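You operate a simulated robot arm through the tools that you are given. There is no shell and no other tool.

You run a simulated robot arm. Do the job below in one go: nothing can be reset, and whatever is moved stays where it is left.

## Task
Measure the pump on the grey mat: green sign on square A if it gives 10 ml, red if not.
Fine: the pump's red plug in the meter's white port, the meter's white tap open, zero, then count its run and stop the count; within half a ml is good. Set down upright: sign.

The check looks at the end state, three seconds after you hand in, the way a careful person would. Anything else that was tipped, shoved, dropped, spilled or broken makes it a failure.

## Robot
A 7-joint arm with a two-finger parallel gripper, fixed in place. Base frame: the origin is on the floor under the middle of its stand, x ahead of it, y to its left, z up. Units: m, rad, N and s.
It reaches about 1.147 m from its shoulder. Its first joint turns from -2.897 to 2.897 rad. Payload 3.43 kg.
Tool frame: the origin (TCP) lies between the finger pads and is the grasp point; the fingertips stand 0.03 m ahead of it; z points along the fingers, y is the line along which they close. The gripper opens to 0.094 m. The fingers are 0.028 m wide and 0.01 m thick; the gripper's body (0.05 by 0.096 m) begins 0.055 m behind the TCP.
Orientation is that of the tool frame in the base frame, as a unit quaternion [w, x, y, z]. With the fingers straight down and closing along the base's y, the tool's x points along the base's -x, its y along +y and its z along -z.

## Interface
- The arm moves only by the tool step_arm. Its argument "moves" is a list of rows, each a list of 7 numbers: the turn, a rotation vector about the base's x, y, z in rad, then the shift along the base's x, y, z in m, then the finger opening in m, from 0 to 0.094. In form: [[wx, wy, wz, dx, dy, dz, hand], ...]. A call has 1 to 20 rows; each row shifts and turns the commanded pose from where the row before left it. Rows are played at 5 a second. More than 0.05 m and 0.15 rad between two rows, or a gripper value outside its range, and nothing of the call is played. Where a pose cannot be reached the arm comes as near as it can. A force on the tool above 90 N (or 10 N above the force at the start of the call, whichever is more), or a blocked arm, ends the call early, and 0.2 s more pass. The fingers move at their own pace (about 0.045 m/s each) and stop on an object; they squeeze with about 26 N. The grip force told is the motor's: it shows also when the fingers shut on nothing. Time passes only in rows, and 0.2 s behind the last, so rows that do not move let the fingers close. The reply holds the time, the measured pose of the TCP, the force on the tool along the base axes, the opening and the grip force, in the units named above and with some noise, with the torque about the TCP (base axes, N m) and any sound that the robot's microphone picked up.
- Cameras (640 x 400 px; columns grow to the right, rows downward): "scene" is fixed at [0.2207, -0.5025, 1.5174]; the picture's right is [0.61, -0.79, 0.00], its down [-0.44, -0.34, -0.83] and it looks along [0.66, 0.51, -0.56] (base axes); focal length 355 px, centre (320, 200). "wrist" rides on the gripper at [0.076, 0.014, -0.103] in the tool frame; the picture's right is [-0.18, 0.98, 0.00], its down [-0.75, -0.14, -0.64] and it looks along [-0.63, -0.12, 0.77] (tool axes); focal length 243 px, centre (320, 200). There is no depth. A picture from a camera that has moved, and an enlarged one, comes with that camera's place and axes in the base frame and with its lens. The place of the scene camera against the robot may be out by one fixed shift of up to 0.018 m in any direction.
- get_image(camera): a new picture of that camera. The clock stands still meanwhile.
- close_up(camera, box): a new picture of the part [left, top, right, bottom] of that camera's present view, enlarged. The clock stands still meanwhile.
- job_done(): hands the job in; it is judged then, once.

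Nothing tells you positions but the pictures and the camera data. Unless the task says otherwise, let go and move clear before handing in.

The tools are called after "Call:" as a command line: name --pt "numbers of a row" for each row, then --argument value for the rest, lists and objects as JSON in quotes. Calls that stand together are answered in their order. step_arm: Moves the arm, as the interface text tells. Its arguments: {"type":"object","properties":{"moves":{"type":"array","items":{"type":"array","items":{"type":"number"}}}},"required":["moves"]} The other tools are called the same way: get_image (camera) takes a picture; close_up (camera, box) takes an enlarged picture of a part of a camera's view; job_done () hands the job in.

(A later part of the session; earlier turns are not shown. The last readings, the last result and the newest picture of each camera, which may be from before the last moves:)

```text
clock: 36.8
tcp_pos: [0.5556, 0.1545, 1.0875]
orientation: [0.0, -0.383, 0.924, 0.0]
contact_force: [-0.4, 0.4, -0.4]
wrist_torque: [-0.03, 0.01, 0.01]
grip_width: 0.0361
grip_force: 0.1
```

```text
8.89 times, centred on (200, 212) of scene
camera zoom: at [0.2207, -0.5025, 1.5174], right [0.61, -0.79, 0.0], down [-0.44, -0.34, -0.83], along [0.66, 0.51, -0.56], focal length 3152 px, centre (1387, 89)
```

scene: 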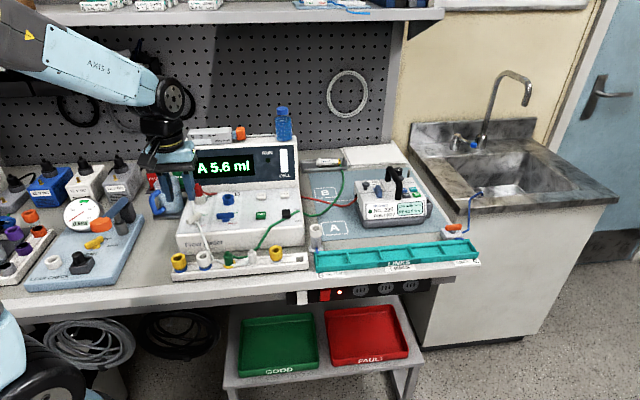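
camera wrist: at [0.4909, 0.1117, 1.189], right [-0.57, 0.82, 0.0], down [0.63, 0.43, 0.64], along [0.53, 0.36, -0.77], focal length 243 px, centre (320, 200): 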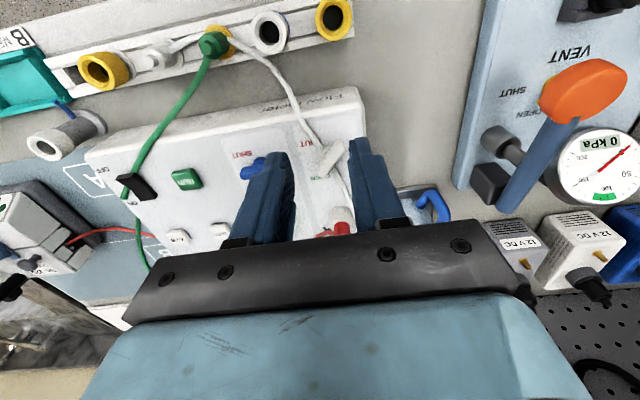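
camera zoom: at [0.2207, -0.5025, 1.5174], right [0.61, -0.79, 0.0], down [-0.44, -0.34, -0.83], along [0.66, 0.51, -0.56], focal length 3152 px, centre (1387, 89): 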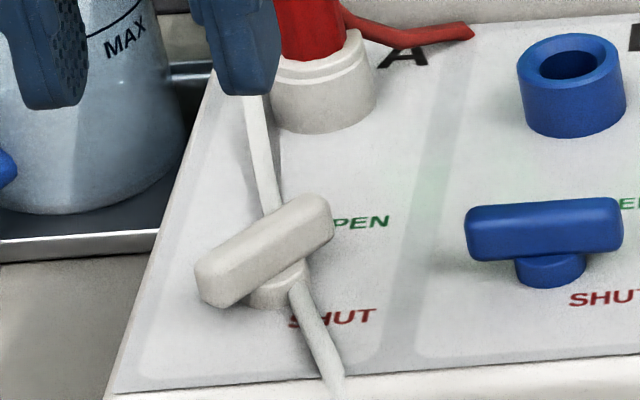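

Tap is open. Next I'll close the fingers and go above the ZERO button at about (0.779, 0.142).

Call:
step_arm --pt "0 0 0 0.0447 -0.0025 0 0.02" --pt "0 0 0 0.0447 -0.0025 0 0.0" --pt "0 0 0 0.0447 -0.0025 0 0.0" --pt "0 0 0 0.0447 -0.0025 0 0.0" --pt "0 0 0 0.0446 -0.0026 0 0.0" --pt "0 0 0 0 0 -0.03 0.0" --pt "0 0 0 0 0 -0.03 0.0" --pt "0 0 0 0 0 -0.02 0.0" --pt "0 0 0 0 0 0 0.0" --pt "0 0 0 0 0 0 0.0"

Call:
get_image --camera "wrist"

Call:
close_up --camera "wrist" --box '[260, 90, 380, 180]'

Call:
close_up --camera "scene" --box '[240, 150, 310, 230]'

```text
clock: 39.0
tcp_pos: [0.7781, 0.1431, 1.007]
orientation: [0.0, -0.383, 0.924, 0.001]
contact_force: [-0.6, 0.1, -1.0]
wrist_torque: [0.0, 0.01, 0.02]
grip_width: 0.0
grip_force: 25.7
```

```text
taken
camera wrist: at [0.7148, 0.0992, 1.1093], right [-0.56, 0.83, 0.0], down [0.63, 0.43, 0.64], along [0.53, 0.36, -0.77], focal length 243 px, centre (320, 200)
```

wrist: 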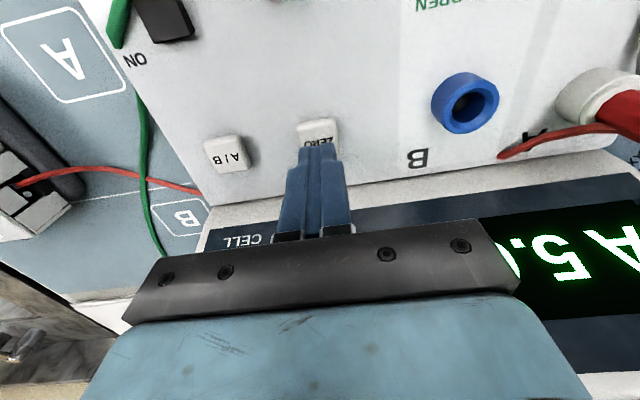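

```text
4.44 times, centred on (320, 135) of wrist
camera zoom: at [0.7148, 0.0992, 1.1093], right [-0.56, 0.83, 0.0], down [0.63, 0.43, 0.64], along [0.53, 0.36, -0.77], focal length 1078 px, centre (320, 489)
```

zoom: 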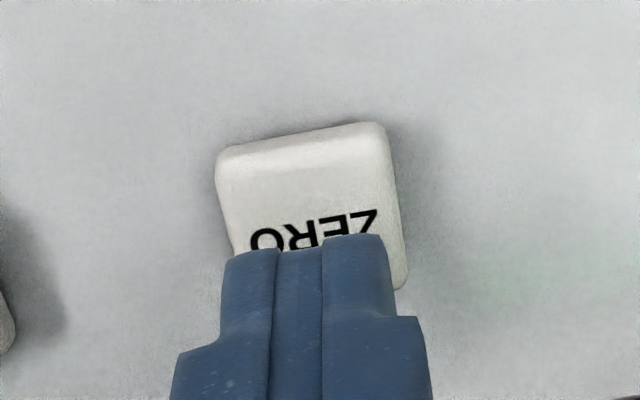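

```text
5.00 times, centred on (275, 190) of scene
camera zoom: at [0.2207, -0.5025, 1.5174], right [0.61, -0.79, 0.0], down [-0.44, -0.34, -0.83], along [0.66, 0.51, -0.56], focal length 1773 px, centre (545, 250)
```

zoom: 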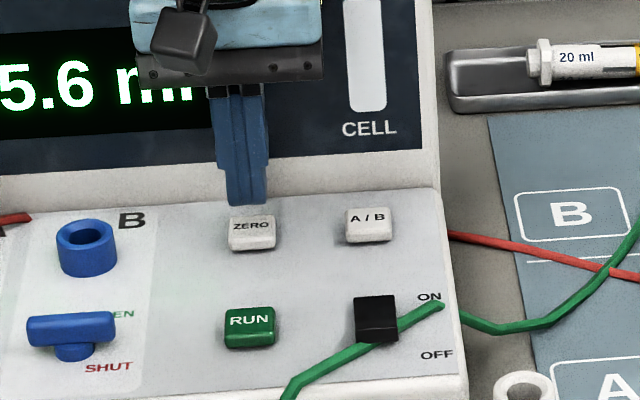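

The fingertip axis lands on the middle of ZERO. Lowering to press it.

Call:
step_arm --pt "0 0 0 0 0 -0.01 0.0" --pt "0 0 0 0 0 -0.008 0.0" --pt "0 0 0 0 0 -0.003 0.0" --pt "0 0 0 0 0 -0.002 0.0"

Call:
close_up --camera "scene" --box '[180, 130, 310, 230]'

```text
clock: 40.0
tcp_pos: [0.779, 0.143, 0.9846]
orientation: [0.002, -0.383, 0.924, -0.001]
contact_force: [2.2, -0.9, 15.3]
wrist_torque: [-0.04, -0.02, -0.02]
grip_width: 0.0002
grip_force: 26.0
heard: click
```

```text
4.00 times, centred on (245, 180) of scene
camera zoom: at [0.2207, -0.5025, 1.5174], right [0.61, -0.79, 0.0], down [-0.44, -0.34, -0.83], along [0.66, 0.51, -0.56], focal length 1419 px, centre (620, 280)
```

zoom: 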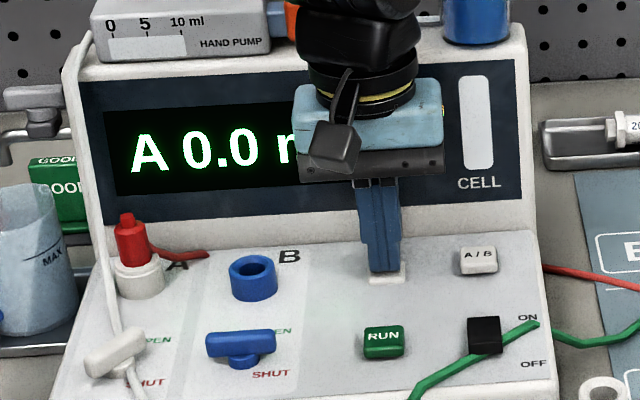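

ZERO clicked and the display reads A 0.0. Now lifting and moving to RUN.

Call:
step_arm --pt "0 0 0 0 0 0.015 0.0" --pt "0 0 0 0 0 0.015 0.0" --pt "0 0 0 -0.032 -0.0325 0 0.0" --pt "0 0 0 -0.0318 -0.0325 0 0.0" --pt "0 0 0 0 0 0 0.0" --pt "0 0 0 0 0 0 0.0"

Call:
close_up --camera "wrist" --box '[260, 90, 380, 180]'

Call:
close_up --camera "scene" --box '[180, 130, 310, 230]'

```text
clock: 41.4
tcp_pos: [0.7143, 0.0784, 1.0119]
orientation: [0.0, -0.382, 0.924, 0.0]
contact_force: [0.2, -0.7, -0.2]
wrist_torque: [-0.02, 0.01, -0.03]
grip_width: 0.0
grip_force: 26.2
```

```text
4.44 times, centred on (320, 135) of wrist
camera zoom: at [0.6502, 0.0338, 1.1156], right [-0.56, 0.83, 0.0], down [0.63, 0.43, 0.64], along [0.53, 0.36, -0.77], focal length 1078 px, centre (320, 489)
```

zoom: 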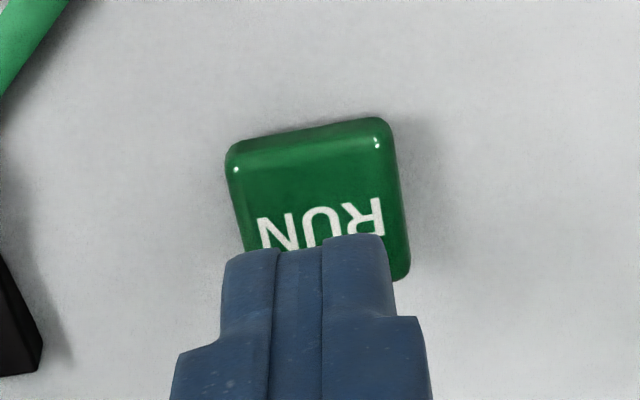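

```text
4.00 times, centred on (245, 180) of scene
camera zoom: at [0.2207, -0.5025, 1.5174], right [0.61, -0.79, 0.0], down [-0.44, -0.34, -0.83], along [0.66, 0.51, -0.56], focal length 1419 px, centre (620, 280)
```

zoom: 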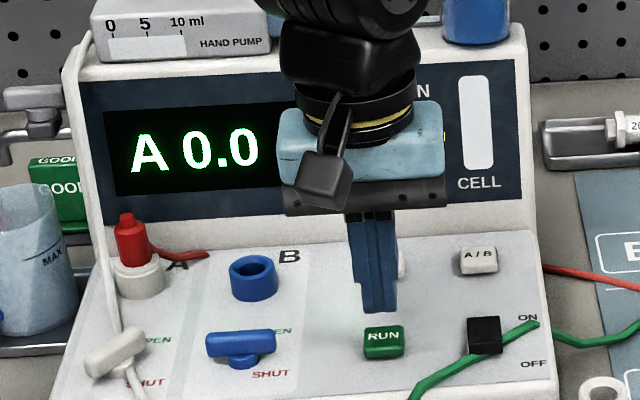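

Aligned over RUN. Pressing it.

Call:
step_arm --pt "0 0 0 0.0005 0 -0.012 0.0" --pt "0 0 0 0 0 -0.01 0.0" --pt "0 0 0 0 0 -0.003 0.0" --pt "0 0 0 0 0 -0.0025 0.0"

Call:
close_up --camera "scene" --box '[180, 130, 310, 230]'

```text
clock: 42.4
tcp_pos: [0.7138, 0.0779, 0.9863]
orientation: [0.001, -0.382, 0.924, 0.0]
contact_force: [-3.0, 1.1, 8.5]
wrist_torque: [0.01, 0.11, -0.04]
grip_width: 0.0
grip_force: 26.3
heard: click
```

```text
4.00 times, centred on (245, 180) of scene
camera zoom: at [0.2207, -0.5025, 1.5174], right [0.61, -0.79, 0.0], down [-0.44, -0.34, -0.83], along [0.66, 0.51, -0.56], focal length 1419 px, centre (620, 280)
```

zoom: 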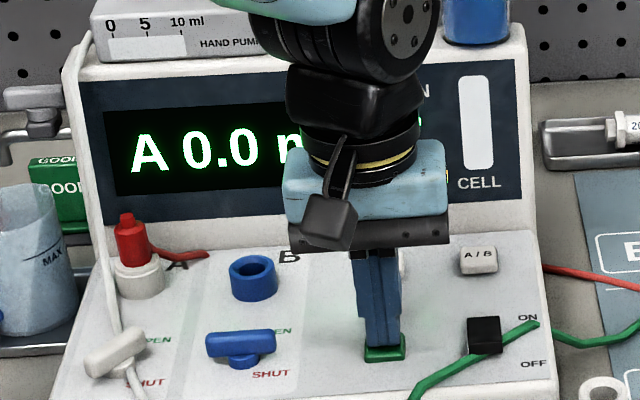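

RUN clicked. Lifting off to check the RUN lamp, then moving toward the pump for a close look at its START/STOP key.

Call:
step_arm --pt "0 0 0 0 0 0.03 0.0" --pt "0 0 0 0 0 0.04 0.0" --pt "0 0 0 0 0 0.044 0.0" --pt "0 0 0 0.0233 -0.0348 0.0063 0.0" --pt "0 0 0 0.0233 -0.0348 0.0063 0.0" --pt "0 0 0 0.0233 -0.0348 0.0063 0.0" --pt "0 0 0 0.0233 -0.0348 0.0063 0.0" --pt "0 0 0 0.0233 -0.0348 0.0063 0.0" --pt "0 0 0 0.0233 -0.0348 0.0063 0.0" --pt "0 0 0 0.0233 -0.0348 0.0063 0.0" --pt "0 0 0 0.0233 -0.0348 0.0063 0.0" --pt "0 0 0 0 0 0 0.0"

Call:
get_image --camera "wrist"

Call:
get_image --camera "scene"

Call:
close_up --camera "scene" --box '[180, 130, 310, 230]'

```text
clock: 45.0
tcp_pos: [0.9029, -0.2011, 1.1501]
orientation: [-0.002, -0.383, 0.924, 0.001]
contact_force: [-0.4, 0.1, -0.3]
wrist_torque: [0.02, -0.02, 0.0]
grip_width: 0.0001
grip_force: 25.8
```

```text
taken
camera wrist: at [0.8389, -0.2449, 1.2529], right [-0.56, 0.83, 0.0], down [0.63, 0.43, 0.64], along [0.53, 0.36, -0.77], focal length 243 px, centre (320, 200)
```

wrist: 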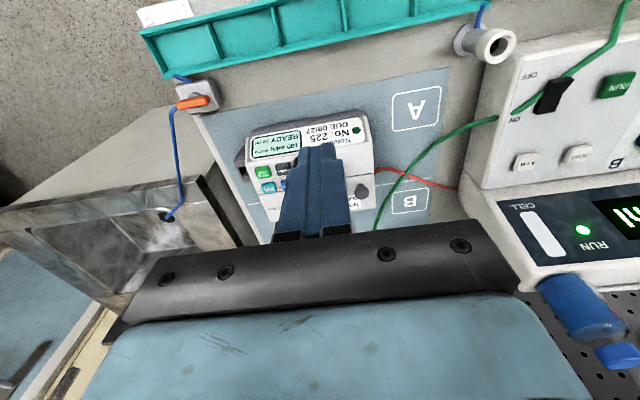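

```text
taken
```

scene: 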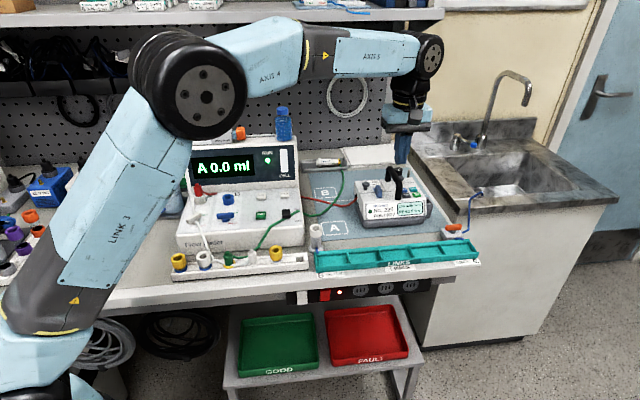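

```text
4.00 times, centred on (245, 180) of scene
camera zoom: at [0.2207, -0.5025, 1.5174], right [0.61, -0.79, 0.0], down [-0.44, -0.34, -0.83], along [0.66, 0.51, -0.56], focal length 1419 px, centre (620, 280)
```

zoom: 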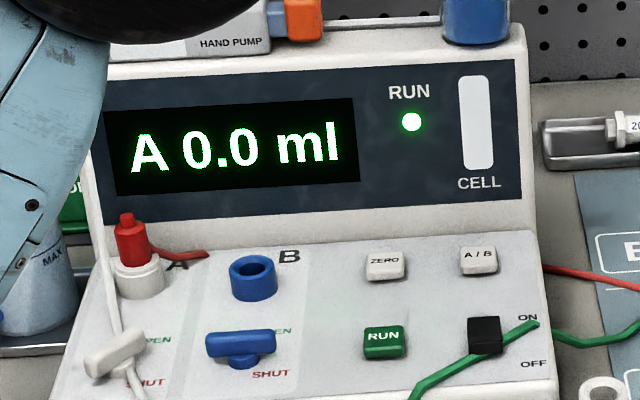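

The RUN lamp is lit with 0.0 ml. Now zooming in on the pump keys.

Call:
close_up --camera "wrist" --box '[230, 100, 390, 210]'

Call:
close_up --camera "scene" --box '[350, 150, 440, 225]'

```text
3.64 times, centred on (310, 155) of wrist
camera zoom: at [0.8389, -0.2449, 1.2529], right [-0.56, 0.83, 0.0], down [0.63, 0.43, 0.64], along [0.53, 0.36, -0.77], focal length 882 px, centre (356, 364)
```

zoom: 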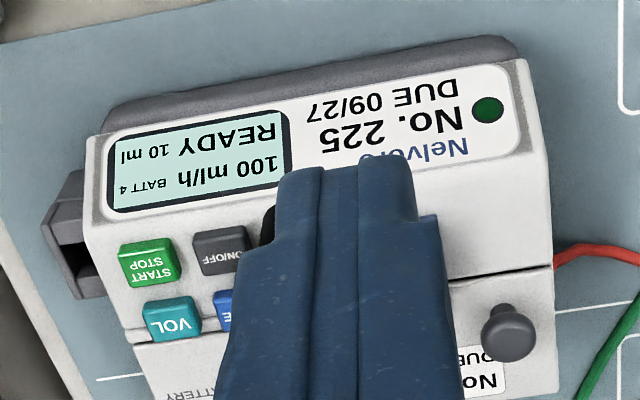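

```text
5.33 times, centred on (395, 188) of scene
camera zoom: at [0.2207, -0.5025, 1.5174], right [0.61, -0.79, 0.0], down [-0.44, -0.34, -0.83], along [0.66, 0.51, -0.56], focal length 1891 px, centre (-80, 267)
```

zoom: 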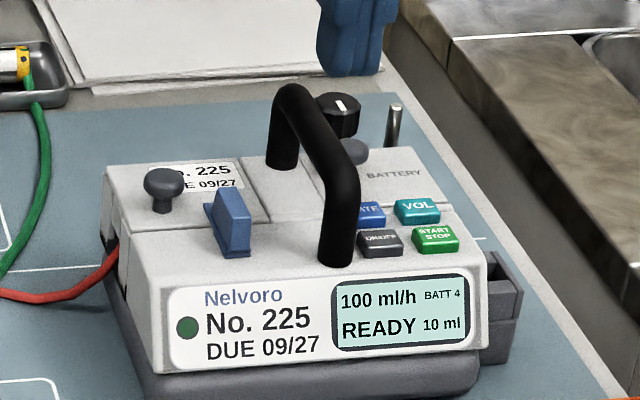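

START/STOP is at roughly (1.04, -0.20, 0.965). A second view from closer will pin it down and test reach.

Call:
step_arm --pt "0 0 0 0.03 0.01 -0.01 0.0" --pt "0 0 0 0.03 0.01 -0.01 0.0" --pt "0 0 0 0 0 0 0.0" --pt "0 0 0 0 0 0 0.0"

Call:
get_image --camera "wrist"

Call:
close_up --camera "wrist" --box '[180, 60, 340, 170]'

```text
clock: 46.0
tcp_pos: [0.9631, -0.1801, 1.1299]
orientation: [0.0, -0.382, 0.924, 0.0]
contact_force: [0.3, -1.1, 0.2]
wrist_torque: [-0.04, -0.01, 0.0]
grip_width: 0.0
grip_force: 25.6
```

```text
taken
camera wrist: at [0.8989, -0.2241, 1.2328], right [-0.56, 0.83, 0.0], down [0.63, 0.43, 0.64], along [0.53, 0.36, -0.77], focal length 243 px, centre (320, 200)
```

wrist: 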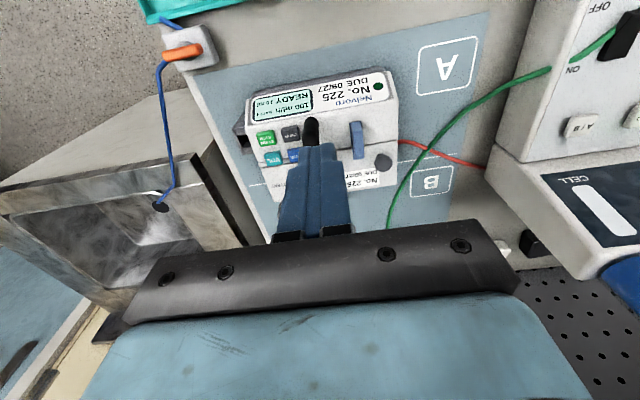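

```text
3.64 times, centred on (260, 115) of wrist
camera zoom: at [0.8989, -0.2241, 1.2328], right [-0.56, 0.83, 0.0], down [0.63, 0.43, 0.64], along [0.53, 0.36, -0.77], focal length 882 px, centre (538, 509)
```

zoom: 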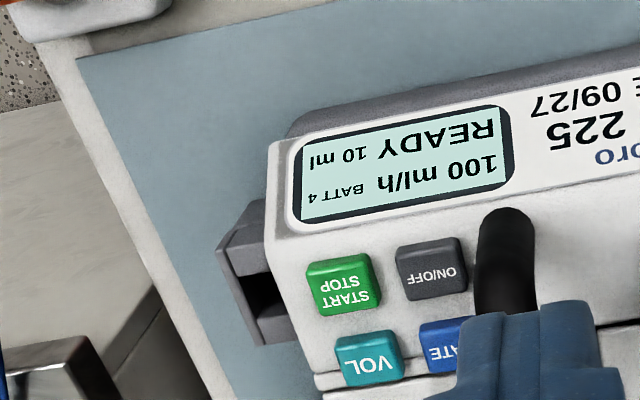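

Two wrist views put START/STOP at ≈ (1.046, -0.202, 0.957). Moving above it and checking that the arm reaches.

Call:
step_arm --pt "0 0 0 0.041 -0.011 0 0.0" --pt "0 0 0 0.0415 -0.011 0 0.0" --pt "0 0 0 0 0 -0.03 0.0" --pt "0 0 0 0 0 -0.03 0.0" --pt "0 0 0 0 0 -0.02 0.0" --pt "0 0 0 0 0 0 0.0" --pt "0 0 0 0 0 0 0.0"

Call:
get_image --camera "wrist"

Call:
close_up --camera "wrist" --box '[250, 80, 390, 180]'

Call:
close_up --camera "scene" --box '[350, 130, 460, 225]'

```text
clock: 47.6
tcp_pos: [1.0216, -0.1984, 1.0447]
orientation: [0.001, -0.382, 0.924, 0.0]
contact_force: [-0.4, 0.1, 0.5]
wrist_torque: [-0.04, -0.01, 0.01]
grip_width: 0.0
grip_force: 26.1
out of reach, approached as far as the arm can: row 2
```

```text
taken
camera wrist: at [0.9575, -0.242, 1.1484], right [-0.56, 0.83, 0.0], down [0.63, 0.43, 0.64], along [0.53, 0.36, -0.77], focal length 243 px, centre (320, 200)
```

wrist: 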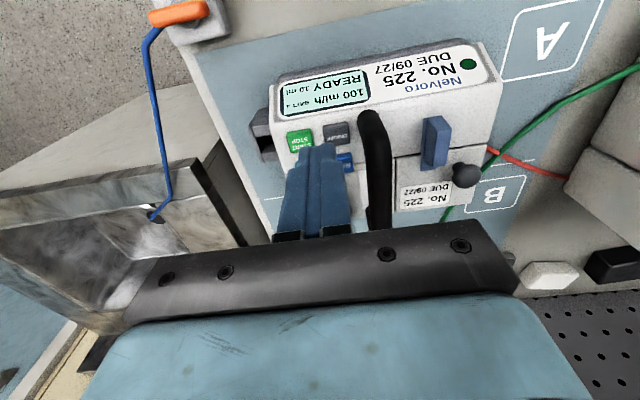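

```text
4.00 times, centred on (320, 130) of wrist
camera zoom: at [0.9575, -0.242, 1.1484], right [-0.56, 0.83, 0.0], down [0.63, 0.43, 0.64], along [0.53, 0.36, -0.77], focal length 970 px, centre (320, 480)
```

zoom: 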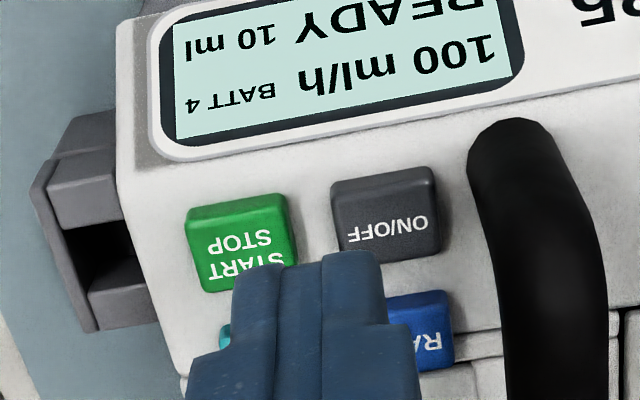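

```text
4.21 times, centred on (405, 178) of scene
camera zoom: at [0.2207, -0.5025, 1.5174], right [0.61, -0.79, 0.0], down [-0.44, -0.34, -0.83], along [0.66, 0.51, -0.56], focal length 1493 px, centre (-38, 295)
```

zoom: 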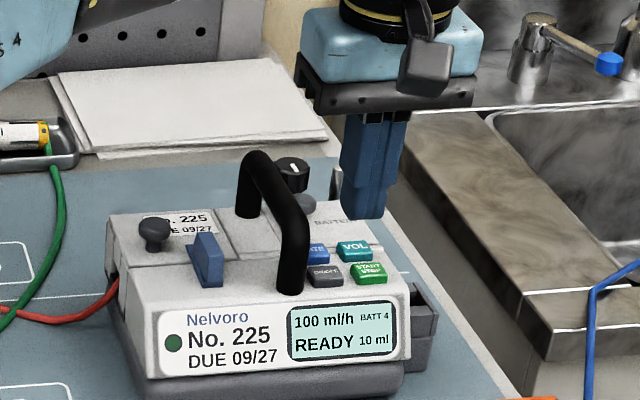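

The arm is at its reach limit with a vertical hand, about 25 mm short. I'll tilt the hand so the fingertips point outward over the key, which brings the target in reach while keeping clear of the pump's handle.

Call:
step_arm --pt "0.07 -0.07 0 0 0 0 0.0" --pt "0.07 -0.07 0 0 0 0 0.0" --pt "0.035 -0.035 0 0 0 0 0.0" --pt "0 0 0 0 0 0 0.0" --pt "0 0 0 0 0 0 0.0"

Call:
get_image --camera "wrist"

Call:
close_up --camera "scene" --box '[350, 130, 460, 225]'

```text
clock: 48.8
tcp_pos: [1.0216, -0.1973, 1.0452]
orientation: [0.114, -0.38, 0.917, 0.047]
contact_force: [0.6, 0.0, 0.6]
wrist_torque: [-0.02, 0.0, 0.01]
grip_width: 0.0
grip_force: 25.8
```

```text
taken
camera wrist: at [0.9413, -0.2578, 1.1257], right [-0.57, 0.82, 0.05], down [0.51, 0.31, 0.81], along [0.65, 0.48, -0.59], focal length 243 px, centre (320, 200)
```

wrist: 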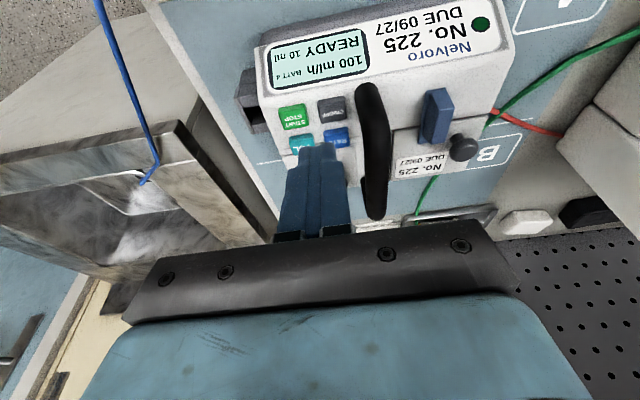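

```text
4.21 times, centred on (405, 178) of scene
camera zoom: at [0.2207, -0.5025, 1.5174], right [0.61, -0.79, 0.0], down [-0.44, -0.34, -0.83], along [0.66, 0.51, -0.56], focal length 1493 px, centre (-38, 295)
```

zoom: 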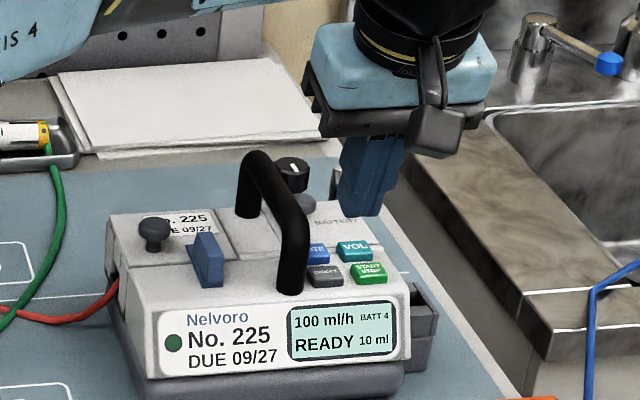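

The hand is tilted. Now shifting outward so the fingertip edge sits over START/STOP.

Call:
step_arm --pt "0 0 0 0.0135 -0.0005 0 0.0" --pt "0 0 0 0.0135 -0.0005 0 0.0" --pt "0 0 0 0 0 -0.02 0.0" --pt "0 0 0 0 0 0 0.0" --pt "0 0 0 0 0 0 0.0"

Call:
get_image --camera "wrist"

Call:
close_up --camera "wrist" --box '[250, 70, 390, 170]'

Call:
close_up --camera "scene" --box '[380, 150, 440, 215]'

```text
clock: 50.0
tcp_pos: [1.0486, -0.1997, 1.0247]
orientation: [0.114, -0.379, 0.917, 0.048]
contact_force: [-0.6, 1.2, 0.0]
wrist_torque: [-0.02, 0.03, -0.02]
grip_width: 0.0001
grip_force: 26.2
```

```text
taken
camera wrist: at [0.9681, -0.2589, 1.1054], right [-0.57, 0.82, 0.05], down [0.51, 0.31, 0.81], along [0.65, 0.48, -0.59], focal length 243 px, centre (320, 200)
```

wrist: 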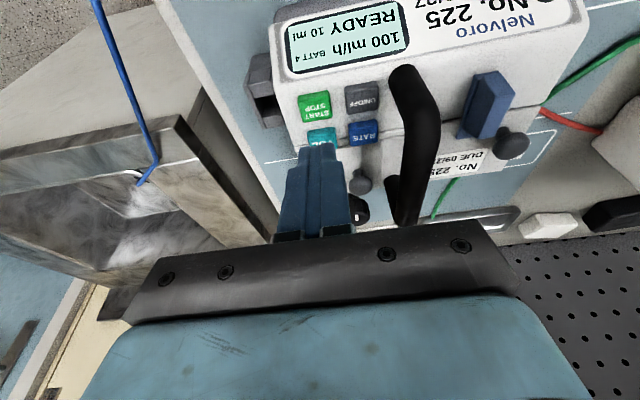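

```text
4.00 times, centred on (320, 120) of wrist
camera zoom: at [0.9681, -0.2589, 1.1054], right [-0.57, 0.82, 0.05], down [0.51, 0.31, 0.81], along [0.65, 0.48, -0.59], focal length 970 px, centre (320, 520)
```

zoom: 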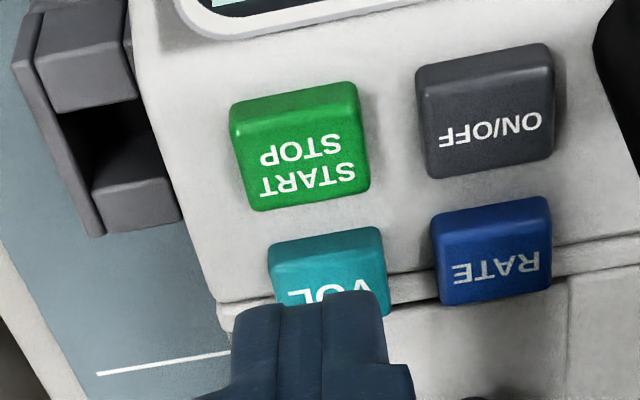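

```text
6.15 times, centred on (410, 182) of scene
camera zoom: at [0.2207, -0.5025, 1.5174], right [0.61, -0.79, 0.0], down [-0.44, -0.34, -0.83], along [0.66, 0.51, -0.56], focal length 2182 px, centre (-234, 308)
```

zoom: 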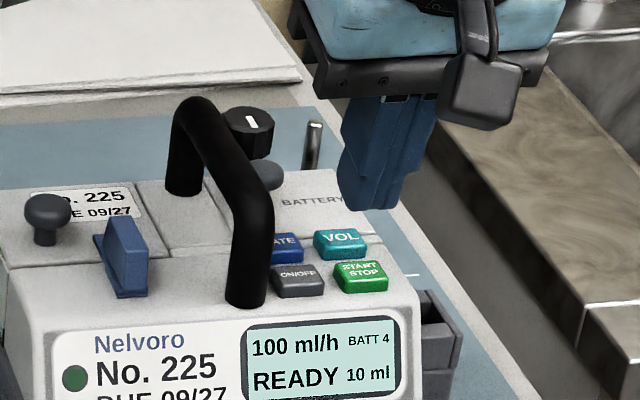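

The arm reaches. VOL sits just 23 mm behind START, so I'll tilt a little more and use the fingertip's front edge on START only.

Call:
step_arm --pt "0.0707 -0.0707 0 -0.0028 -0.0028 0 0.0" --pt "0 0 0 0 0 -0.01 0.0" --pt "0 0 0 0 0 -0.01 0.0" --pt "0 0 0 0 0 0 0.0"

Call:
close_up --camera "wrist" --box '[250, 70, 390, 170]'

Call:
close_up --camera "scene" --box '[380, 160, 430, 215]'

```text
clock: 51.0
tcp_pos: [1.0443, -0.2025, 1.0054]
orientation: [0.16, -0.377, 0.91, 0.066]
contact_force: [0.0, 0.0, -0.3]
wrist_torque: [-0.01, -0.01, 0.02]
grip_width: 0.0
grip_force: 26.1
```

```text
4.00 times, centred on (320, 120) of wrist
camera zoom: at [0.9601, -0.2674, 1.0752], right [-0.57, 0.82, 0.06], down [0.45, 0.25, 0.86], along [0.69, 0.52, -0.51], focal length 970 px, centre (320, 520)
```

zoom: 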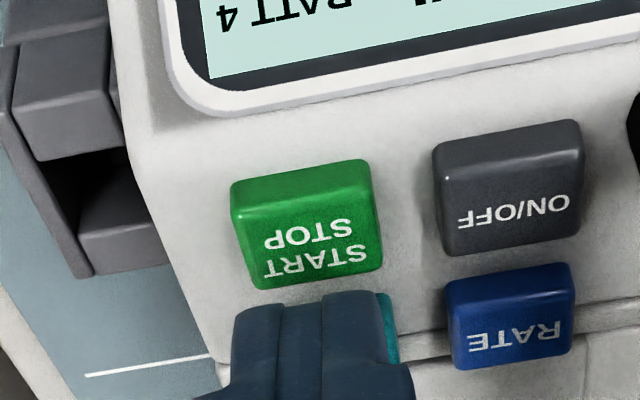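

```text
7.27 times, centred on (405, 188) of scene
camera zoom: at [0.2207, -0.5025, 1.5174], right [0.61, -0.79, 0.0], down [-0.44, -0.34, -0.83], along [0.66, 0.51, -0.56], focal length 2579 px, centre (-298, 291)
```

zoom: 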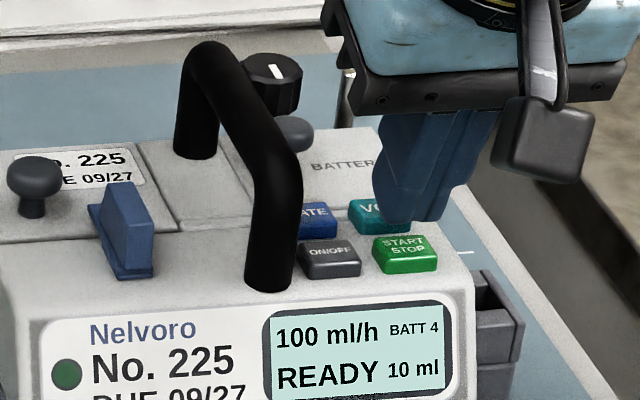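

Shifting 3 mm back toward the key centre, then pressing START in small steps.

Call:
step_arm --pt "0 0 0 0.002 0.002 -0.004 0.0" --pt "0 0 0 0 0 -0.005 0.0" --pt "0 0 0 0 0 -0.003 0.0" --pt "0 0 0 0 0 -0.002 0.0"

Call:
close_up --camera "scene" --box '[380, 160, 430, 215]'

```text
clock: 52.0
tcp_pos: [1.0473, -0.1991, 0.9935]
orientation: [0.16, -0.377, 0.91, 0.065]
contact_force: [-1.5, 0.4, 14.8]
wrist_torque: [-0.06, 0.08, 0.0]
grip_width: 0.0002
grip_force: 26.0
heard: click
```

```text
7.27 times, centred on (405, 188) of scene
camera zoom: at [0.2207, -0.5025, 1.5174], right [0.61, -0.79, 0.0], down [-0.44, -0.34, -0.83], along [0.66, 0.51, -0.56], focal length 2579 px, centre (-298, 291)
```

zoom: 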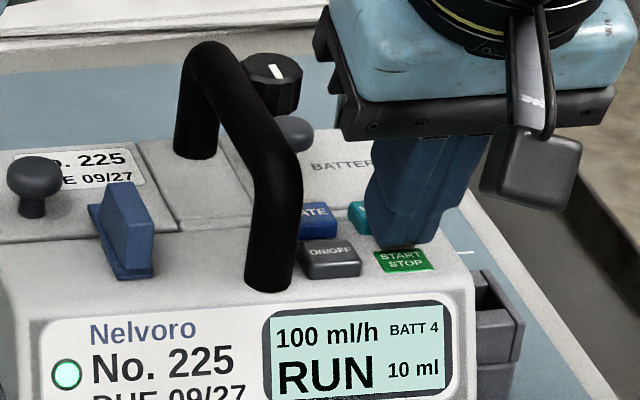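

The pump shows RUN with its lamp lit. Lifting clear of the key and watching the meter.

Call:
step_arm --pt "0 0 0 0 0 0.01 0.0" --pt "0 0 0 0 0 0.03 0.0" --pt "0 0 0 0 0 0.04 0.0" --pt "0 0 0 0 0 0 0.0"

Call:
get_image --camera "scene"

Call:
close_up --camera "scene" --box '[180, 120, 310, 230]'

Call:
close_up --camera "scene" --box '[340, 150, 450, 225]'

```text
clock: 53.0
tcp_pos: [1.0471, -0.2011, 1.0705]
orientation: [0.159, -0.376, 0.91, 0.066]
contact_force: [-0.1, 0.3, -0.5]
wrist_torque: [-0.02, 0.01, -0.04]
grip_width: 0.0
grip_force: 26.0
```

```text
taken
```

scene: 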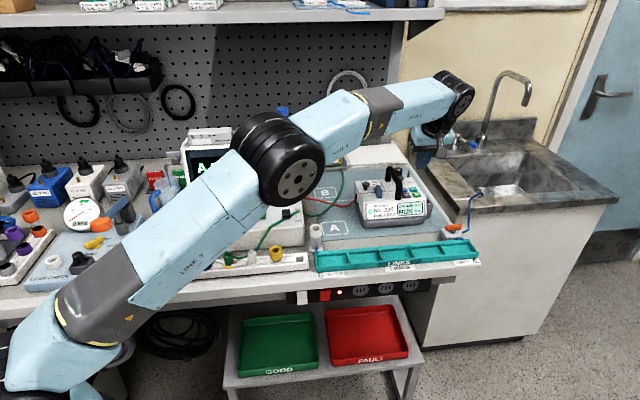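

```text
3.64 times, centred on (245, 175) of scene
camera zoom: at [0.2207, -0.5025, 1.5174], right [0.61, -0.79, 0.0], down [-0.44, -0.34, -0.83], along [0.66, 0.51, -0.56], focal length 1290 px, centre (593, 291)
```

zoom: 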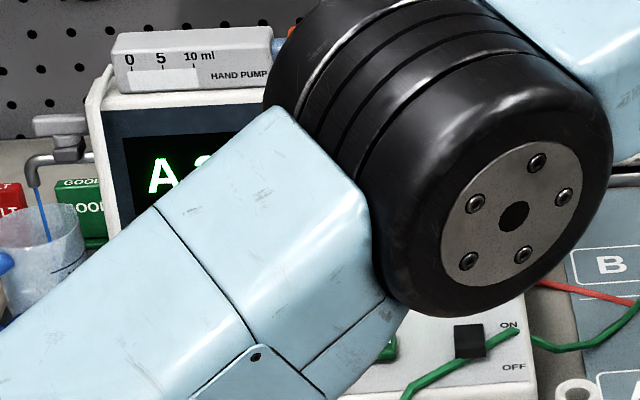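

```text
5.33 times, centred on (395, 188) of scene
camera zoom: at [0.2207, -0.5025, 1.5174], right [0.61, -0.79, 0.0], down [-0.44, -0.34, -0.83], along [0.66, 0.51, -0.56], focal length 1891 px, centre (-80, 267)
```

zoom: 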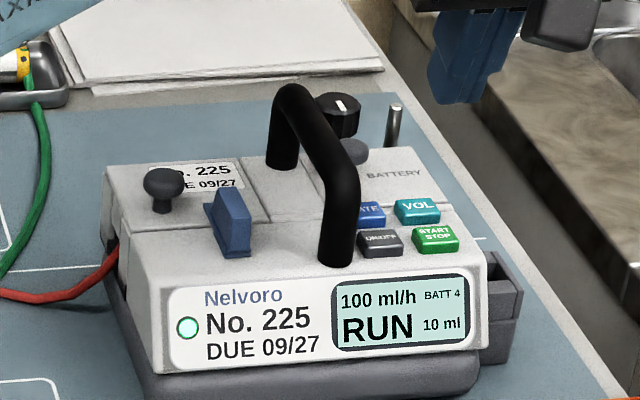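

Flow is running into the jug. I'll retract and straighten the hand so the meter display is visible.

Call:
step_arm --pt "-0.07 0.07 0 -0.03 0.02 0.02 0.0" --pt "-0.07 0.07 0 -0.03 0.02 0.02 0.0" --pt "-0.07 0.07 0 -0.035 0.025 0.02 0.0" --pt "-0.0357 0.0357 0 -0.035 0.03 0 0.0" --pt "0 0 0 -0.035 0.03 0 0.0" --pt "0 0 0 -0.035 0.03 0 0.0"

Call:
get_image --camera "scene"

Call:
close_up --camera "scene" --box '[140, 120, 310, 230]'

Call:
close_up --camera "scene" --box '[340, 150, 450, 225]'

```text
clock: 54.4
tcp_pos: [0.8466, -0.0465, 1.1316]
orientation: [-0.002, -0.382, 0.924, 0.0]
contact_force: [0.0, -0.4, -0.2]
wrist_torque: [0.07, 0.04, -0.02]
grip_width: 0.0001
grip_force: 26.3
```

```text
taken
```

scene: 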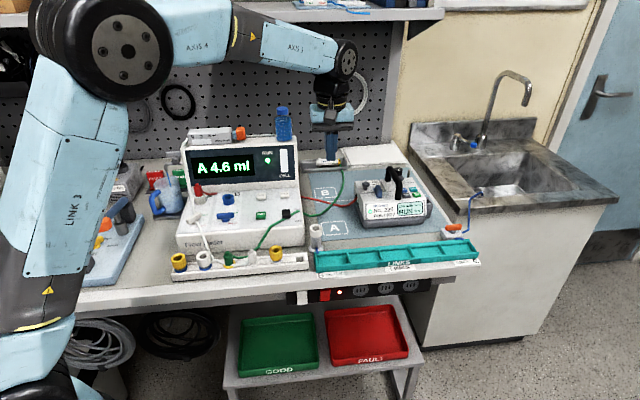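

```text
3.64 times, centred on (225, 175) of scene
camera zoom: at [0.2207, -0.5025, 1.5174], right [0.61, -0.79, 0.0], down [-0.44, -0.34, -0.83], along [0.66, 0.51, -0.56], focal length 1290 px, centre (666, 291)
```

zoom: 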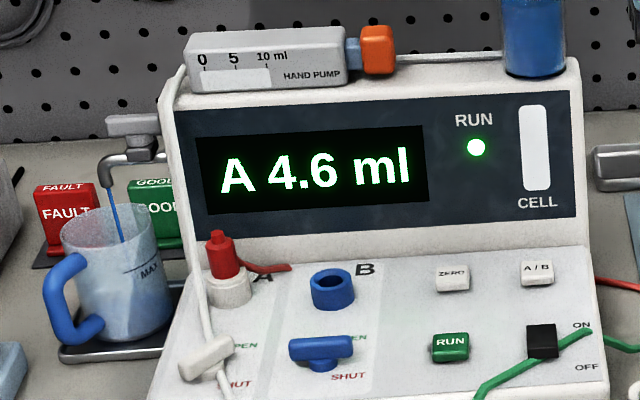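

```text
5.33 times, centred on (395, 188) of scene
camera zoom: at [0.2207, -0.5025, 1.5174], right [0.61, -0.79, 0.0], down [-0.44, -0.34, -0.83], along [0.66, 0.51, -0.56], focal length 1891 px, centre (-80, 267)
```

zoom: 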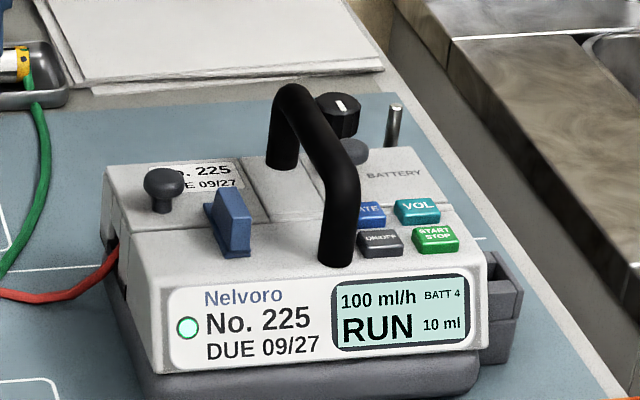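

4.6 ml so far and counting. I'll move to hover near the RUN button meanwhile.

Call:
step_arm --pt "0 0 0 -0.033 0.0311 0 0.0" --pt "0 0 0 -0.033 0.0311 0 0.0" --pt "0 0 0 -0.033 0.0311 0 0.0" --pt "0 0 0 -0.0324 0.0312 -0.02 0.0" --pt "0 0 0 0 0 -0.04 0.0" --pt "0 0 0 0 0 -0.03 0.0" --pt "0 0 0 0 0 0 0.0"

Call:
close_up --camera "scene" --box '[140, 120, 310, 230]'

Call:
close_up --camera "scene" --box '[340, 150, 450, 225]'

```text
clock: 56.0
tcp_pos: [0.7159, 0.0785, 1.0393]
orientation: [0.0, -0.382, 0.924, 0.0]
contact_force: [0.0, 0.1, -0.8]
wrist_torque: [-0.02, -0.02, -0.03]
grip_width: 0.0
grip_force: 26.0
```

```text
3.64 times, centred on (225, 175) of scene
camera zoom: at [0.2207, -0.5025, 1.5174], right [0.61, -0.79, 0.0], down [-0.44, -0.34, -0.83], along [0.66, 0.51, -0.56], focal length 1290 px, centre (666, 291)
```

zoom: 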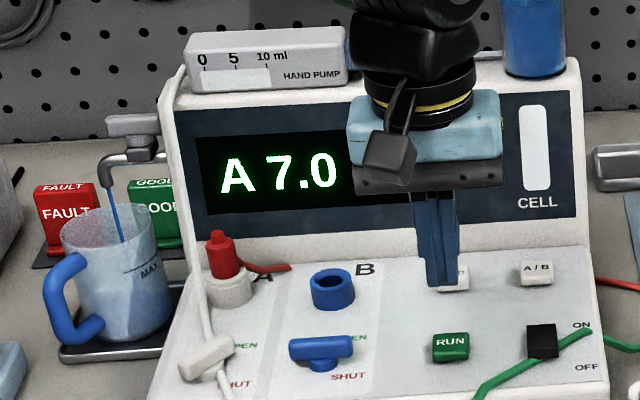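

```text
5.33 times, centred on (395, 188) of scene
camera zoom: at [0.2207, -0.5025, 1.5174], right [0.61, -0.79, 0.0], down [-0.44, -0.34, -0.83], along [0.66, 0.51, -0.56], focal length 1891 px, centre (-80, 267)
```

zoom: 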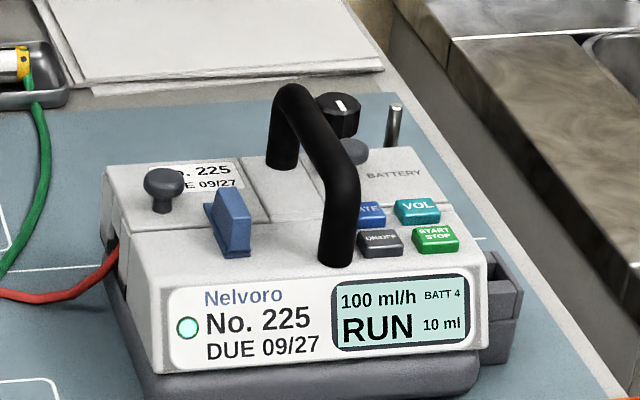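

7.0 ml and still running. Waiting in short steps.

Call:
step_arm --pt "0 0 0 0 0 0 0.0" --pt "0 0 0 0 0 0 0.0" --pt "0 0 0 0 0 0 0.0" --pt "0 0 0 0 0 0 0.0" --pt "0 0 0 0 0 0 0.0" --pt "0 0 0 0 0 0 0.0"

Call:
close_up --camera "scene" --box '[140, 120, 310, 230]'

Call:
close_up --camera "scene" --box '[340, 150, 450, 225]'

```text
clock: 57.4
tcp_pos: [0.7157, 0.0789, 1.0402]
orientation: [0.0, -0.383, 0.924, 0.0]
contact_force: [-0.1, 0.1, 0.1]
wrist_torque: [-0.01, 0.0, 0.01]
grip_width: 0.0
grip_force: 25.9
```

```text
3.64 times, centred on (225, 175) of scene
camera zoom: at [0.2207, -0.5025, 1.5174], right [0.61, -0.79, 0.0], down [-0.44, -0.34, -0.83], along [0.66, 0.51, -0.56], focal length 1290 px, centre (666, 291)
```

zoom: 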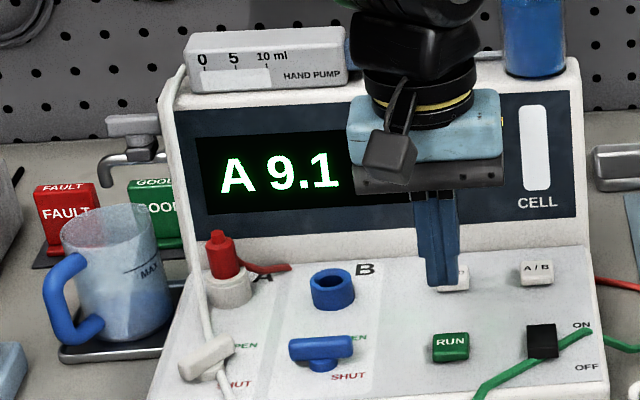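

```text
5.33 times, centred on (395, 188) of scene
camera zoom: at [0.2207, -0.5025, 1.5174], right [0.61, -0.79, 0.0], down [-0.44, -0.34, -0.83], along [0.66, 0.51, -0.56], focal length 1891 px, centre (-80, 267)
```

zoom: 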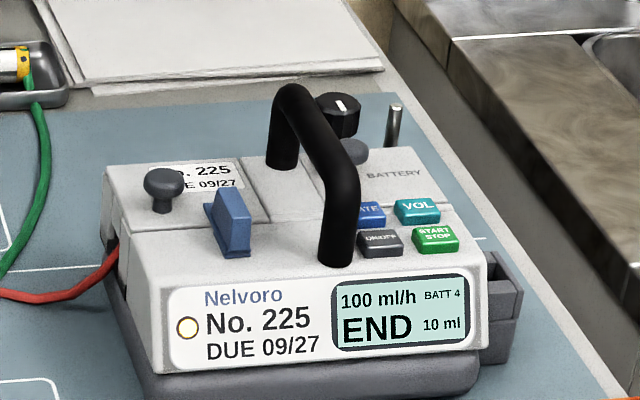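

The pump shows END, flow has stopped, and the meter reads 9.1 ml. I'll wait briefly to confirm it's steady.

Call:
step_arm --pt "0 0 0 0 0 0 0.0" --pt "0 0 0 0 0 0 0.0" --pt "0 0 0 0 0 0 0.0" --pt "0 0 0 0 0 0 0.0" --pt "0 0 0 0 0 0 0.0" --pt "0 0 0 0 0 0 0.0" --pt "0 0 0 0 0 0 0.0" --pt "0 0 0 0 0 0 0.0"

Call:
close_up --camera "scene" --box '[140, 120, 310, 230]'

```text
clock: 59.2
tcp_pos: [0.7148, 0.0798, 1.0405]
orientation: [0.001, -0.383, 0.924, 0.0]
contact_force: [-0.1, 0.5, 0.1]
wrist_torque: [0.02, 0.0, 0.01]
grip_width: 0.0
grip_force: 26.1
```

```text
3.64 times, centred on (225, 175) of scene
camera zoom: at [0.2207, -0.5025, 1.5174], right [0.61, -0.79, 0.0], down [-0.44, -0.34, -0.83], along [0.66, 0.51, -0.56], focal length 1290 px, centre (666, 291)
```

zoom: 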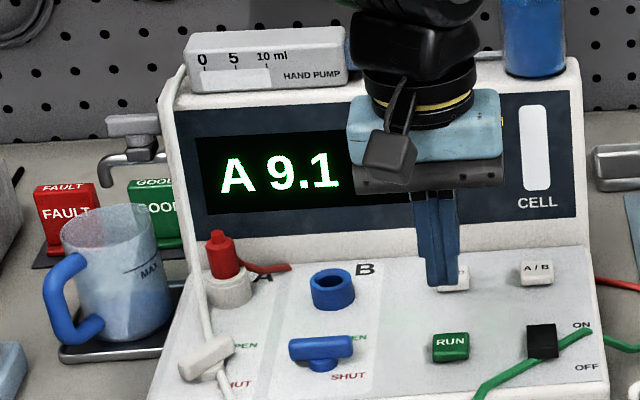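

Steady at 9.1 ml, which is more than half a ml short of 10, so it's a red (FAULT). Now pressing RUN again to stop the count.

Call:
step_arm --pt "0 0 0 0 0 -0.02 0.0" --pt "0 0 0 0 0 -0.02 0.0" --pt "0 0 0 0 0 -0.009 0.0" --pt "0 0 0 0 0 -0.003 0.0" --pt "0 0 0 0 0 -0.0025 0.0"

```text
clock: 60.4
tcp_pos: [0.7155, 0.0803, 0.9872]
orientation: [0.001, -0.382, 0.924, 0.0]
contact_force: [-1.2, 1.9, 6.8]
wrist_torque: [0.02, 0.04, -0.02]
grip_width: 0.0003
grip_force: 26.1
heard: click
```

The click was heard. Lifting away to confirm the RUN lamp is off and the reading stays.

Call:
step_arm --pt "0 0 0 0 0 0.03 0.0" --pt "0 0 0 0 0 0.04 0.0" --pt "0 0 0 0 0 0.045 0.0" --pt "0 0 0 -0.035 -0.035 0.02 0.0" --pt "0 0 0 -0.035 -0.035 0 0.0" --pt "0 0 0 -0.03 -0.03 0 0.02" --pt "0 0 0 0 0 0 0.04"

Call:
get_image --camera "scene"

Call:
close_up --camera "scene" --box '[140, 120, 310, 230]'

Call:
close_up --camera "scene" --box '[130, 140, 200, 220]'

```text
refused: row 4 steps farther than a row can; nothing moved
```

```text
taken
```

scene: 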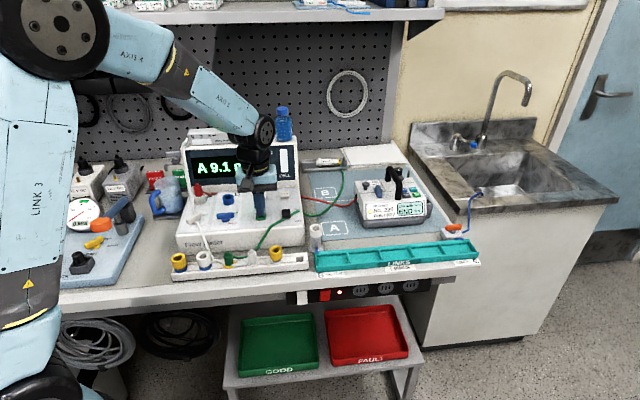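

```text
3.64 times, centred on (225, 175) of scene
camera zoom: at [0.2207, -0.5025, 1.5174], right [0.61, -0.79, 0.0], down [-0.44, -0.34, -0.83], along [0.66, 0.51, -0.56], focal length 1290 px, centre (666, 291)
```

zoom: 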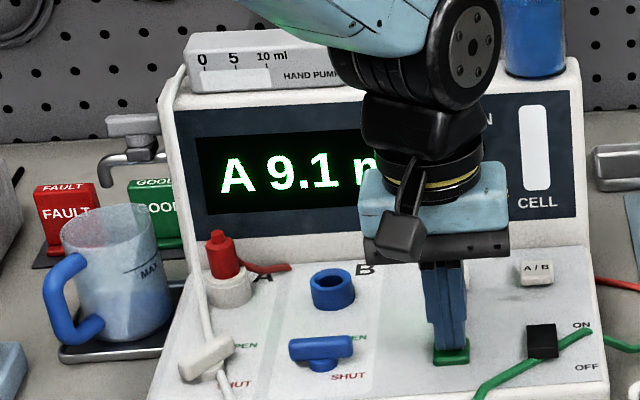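

```text
5.00 times, centred on (165, 180) of scene
camera zoom: at [0.2207, -0.5025, 1.5174], right [0.61, -0.79, 0.0], down [-0.44, -0.34, -0.83], along [0.66, 0.51, -0.56], focal length 1773 px, centre (1095, 300)
```

zoom: 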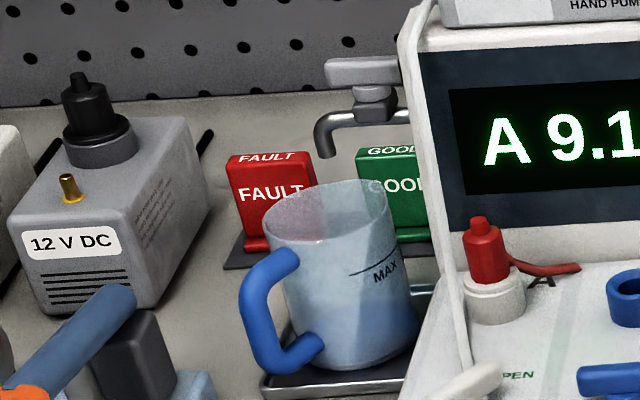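

That call was refused for one oversized step; nothing moved. Repeating with smaller rows.

Call:
step_arm --pt "0 0 0 0 0 0.03 0.0" --pt "0 0 0 0 0 0.04 0.0" --pt "0 0 0 0 0 0.045 0.0" --pt "0 0 0 -0.03 -0.03 0.015 0.0" --pt "0 0 0 -0.03 -0.03 0 0.0" --pt "0 0 0 -0.03 -0.03 0 0.02" --pt "0 0 0 0 0 0 0.04"

Call:
get_image --camera "scene"

Call:
close_up --camera "scene" --box '[140, 120, 310, 230]'

Call:
get_image --camera "wrist"

```text
clock: 62.0
tcp_pos: [0.6262, -0.0115, 1.1156]
orientation: [0.0, -0.383, 0.924, 0.0]
contact_force: [0.5, 0.9, 0.8]
wrist_torque: [-0.01, 0.04, 0.01]
grip_width: 0.0401
grip_force: 0.1
```

```text
taken
```

scene: 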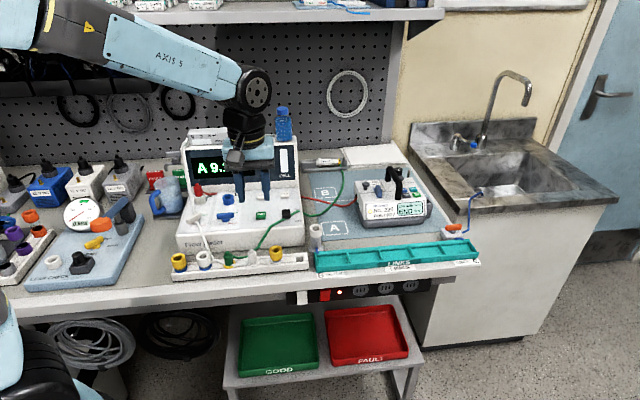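

```text
3.64 times, centred on (225, 175) of scene
camera zoom: at [0.2207, -0.5025, 1.5174], right [0.61, -0.79, 0.0], down [-0.44, -0.34, -0.83], along [0.66, 0.51, -0.56], focal length 1290 px, centre (666, 291)
```

zoom: 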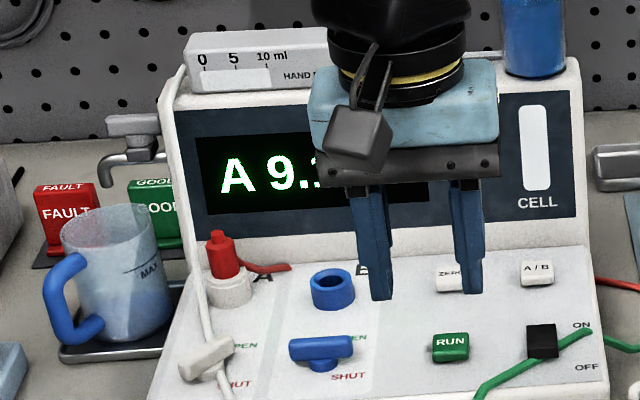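

```text
taken
camera wrist: at [0.5623, -0.0544, 1.2189], right [-0.56, 0.83, 0.0], down [0.63, 0.43, 0.64], along [0.53, 0.36, -0.77], focal length 243 px, centre (320, 200)
```

wrist: 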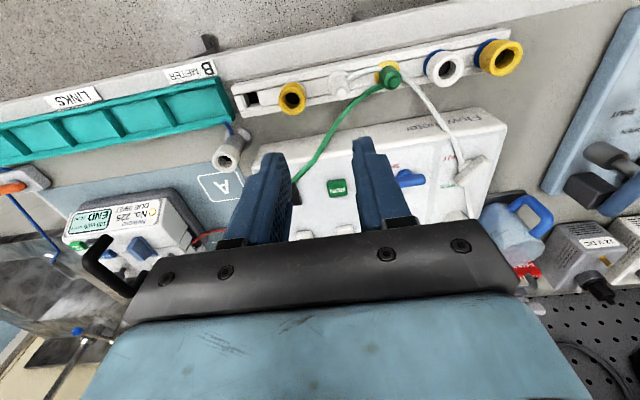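

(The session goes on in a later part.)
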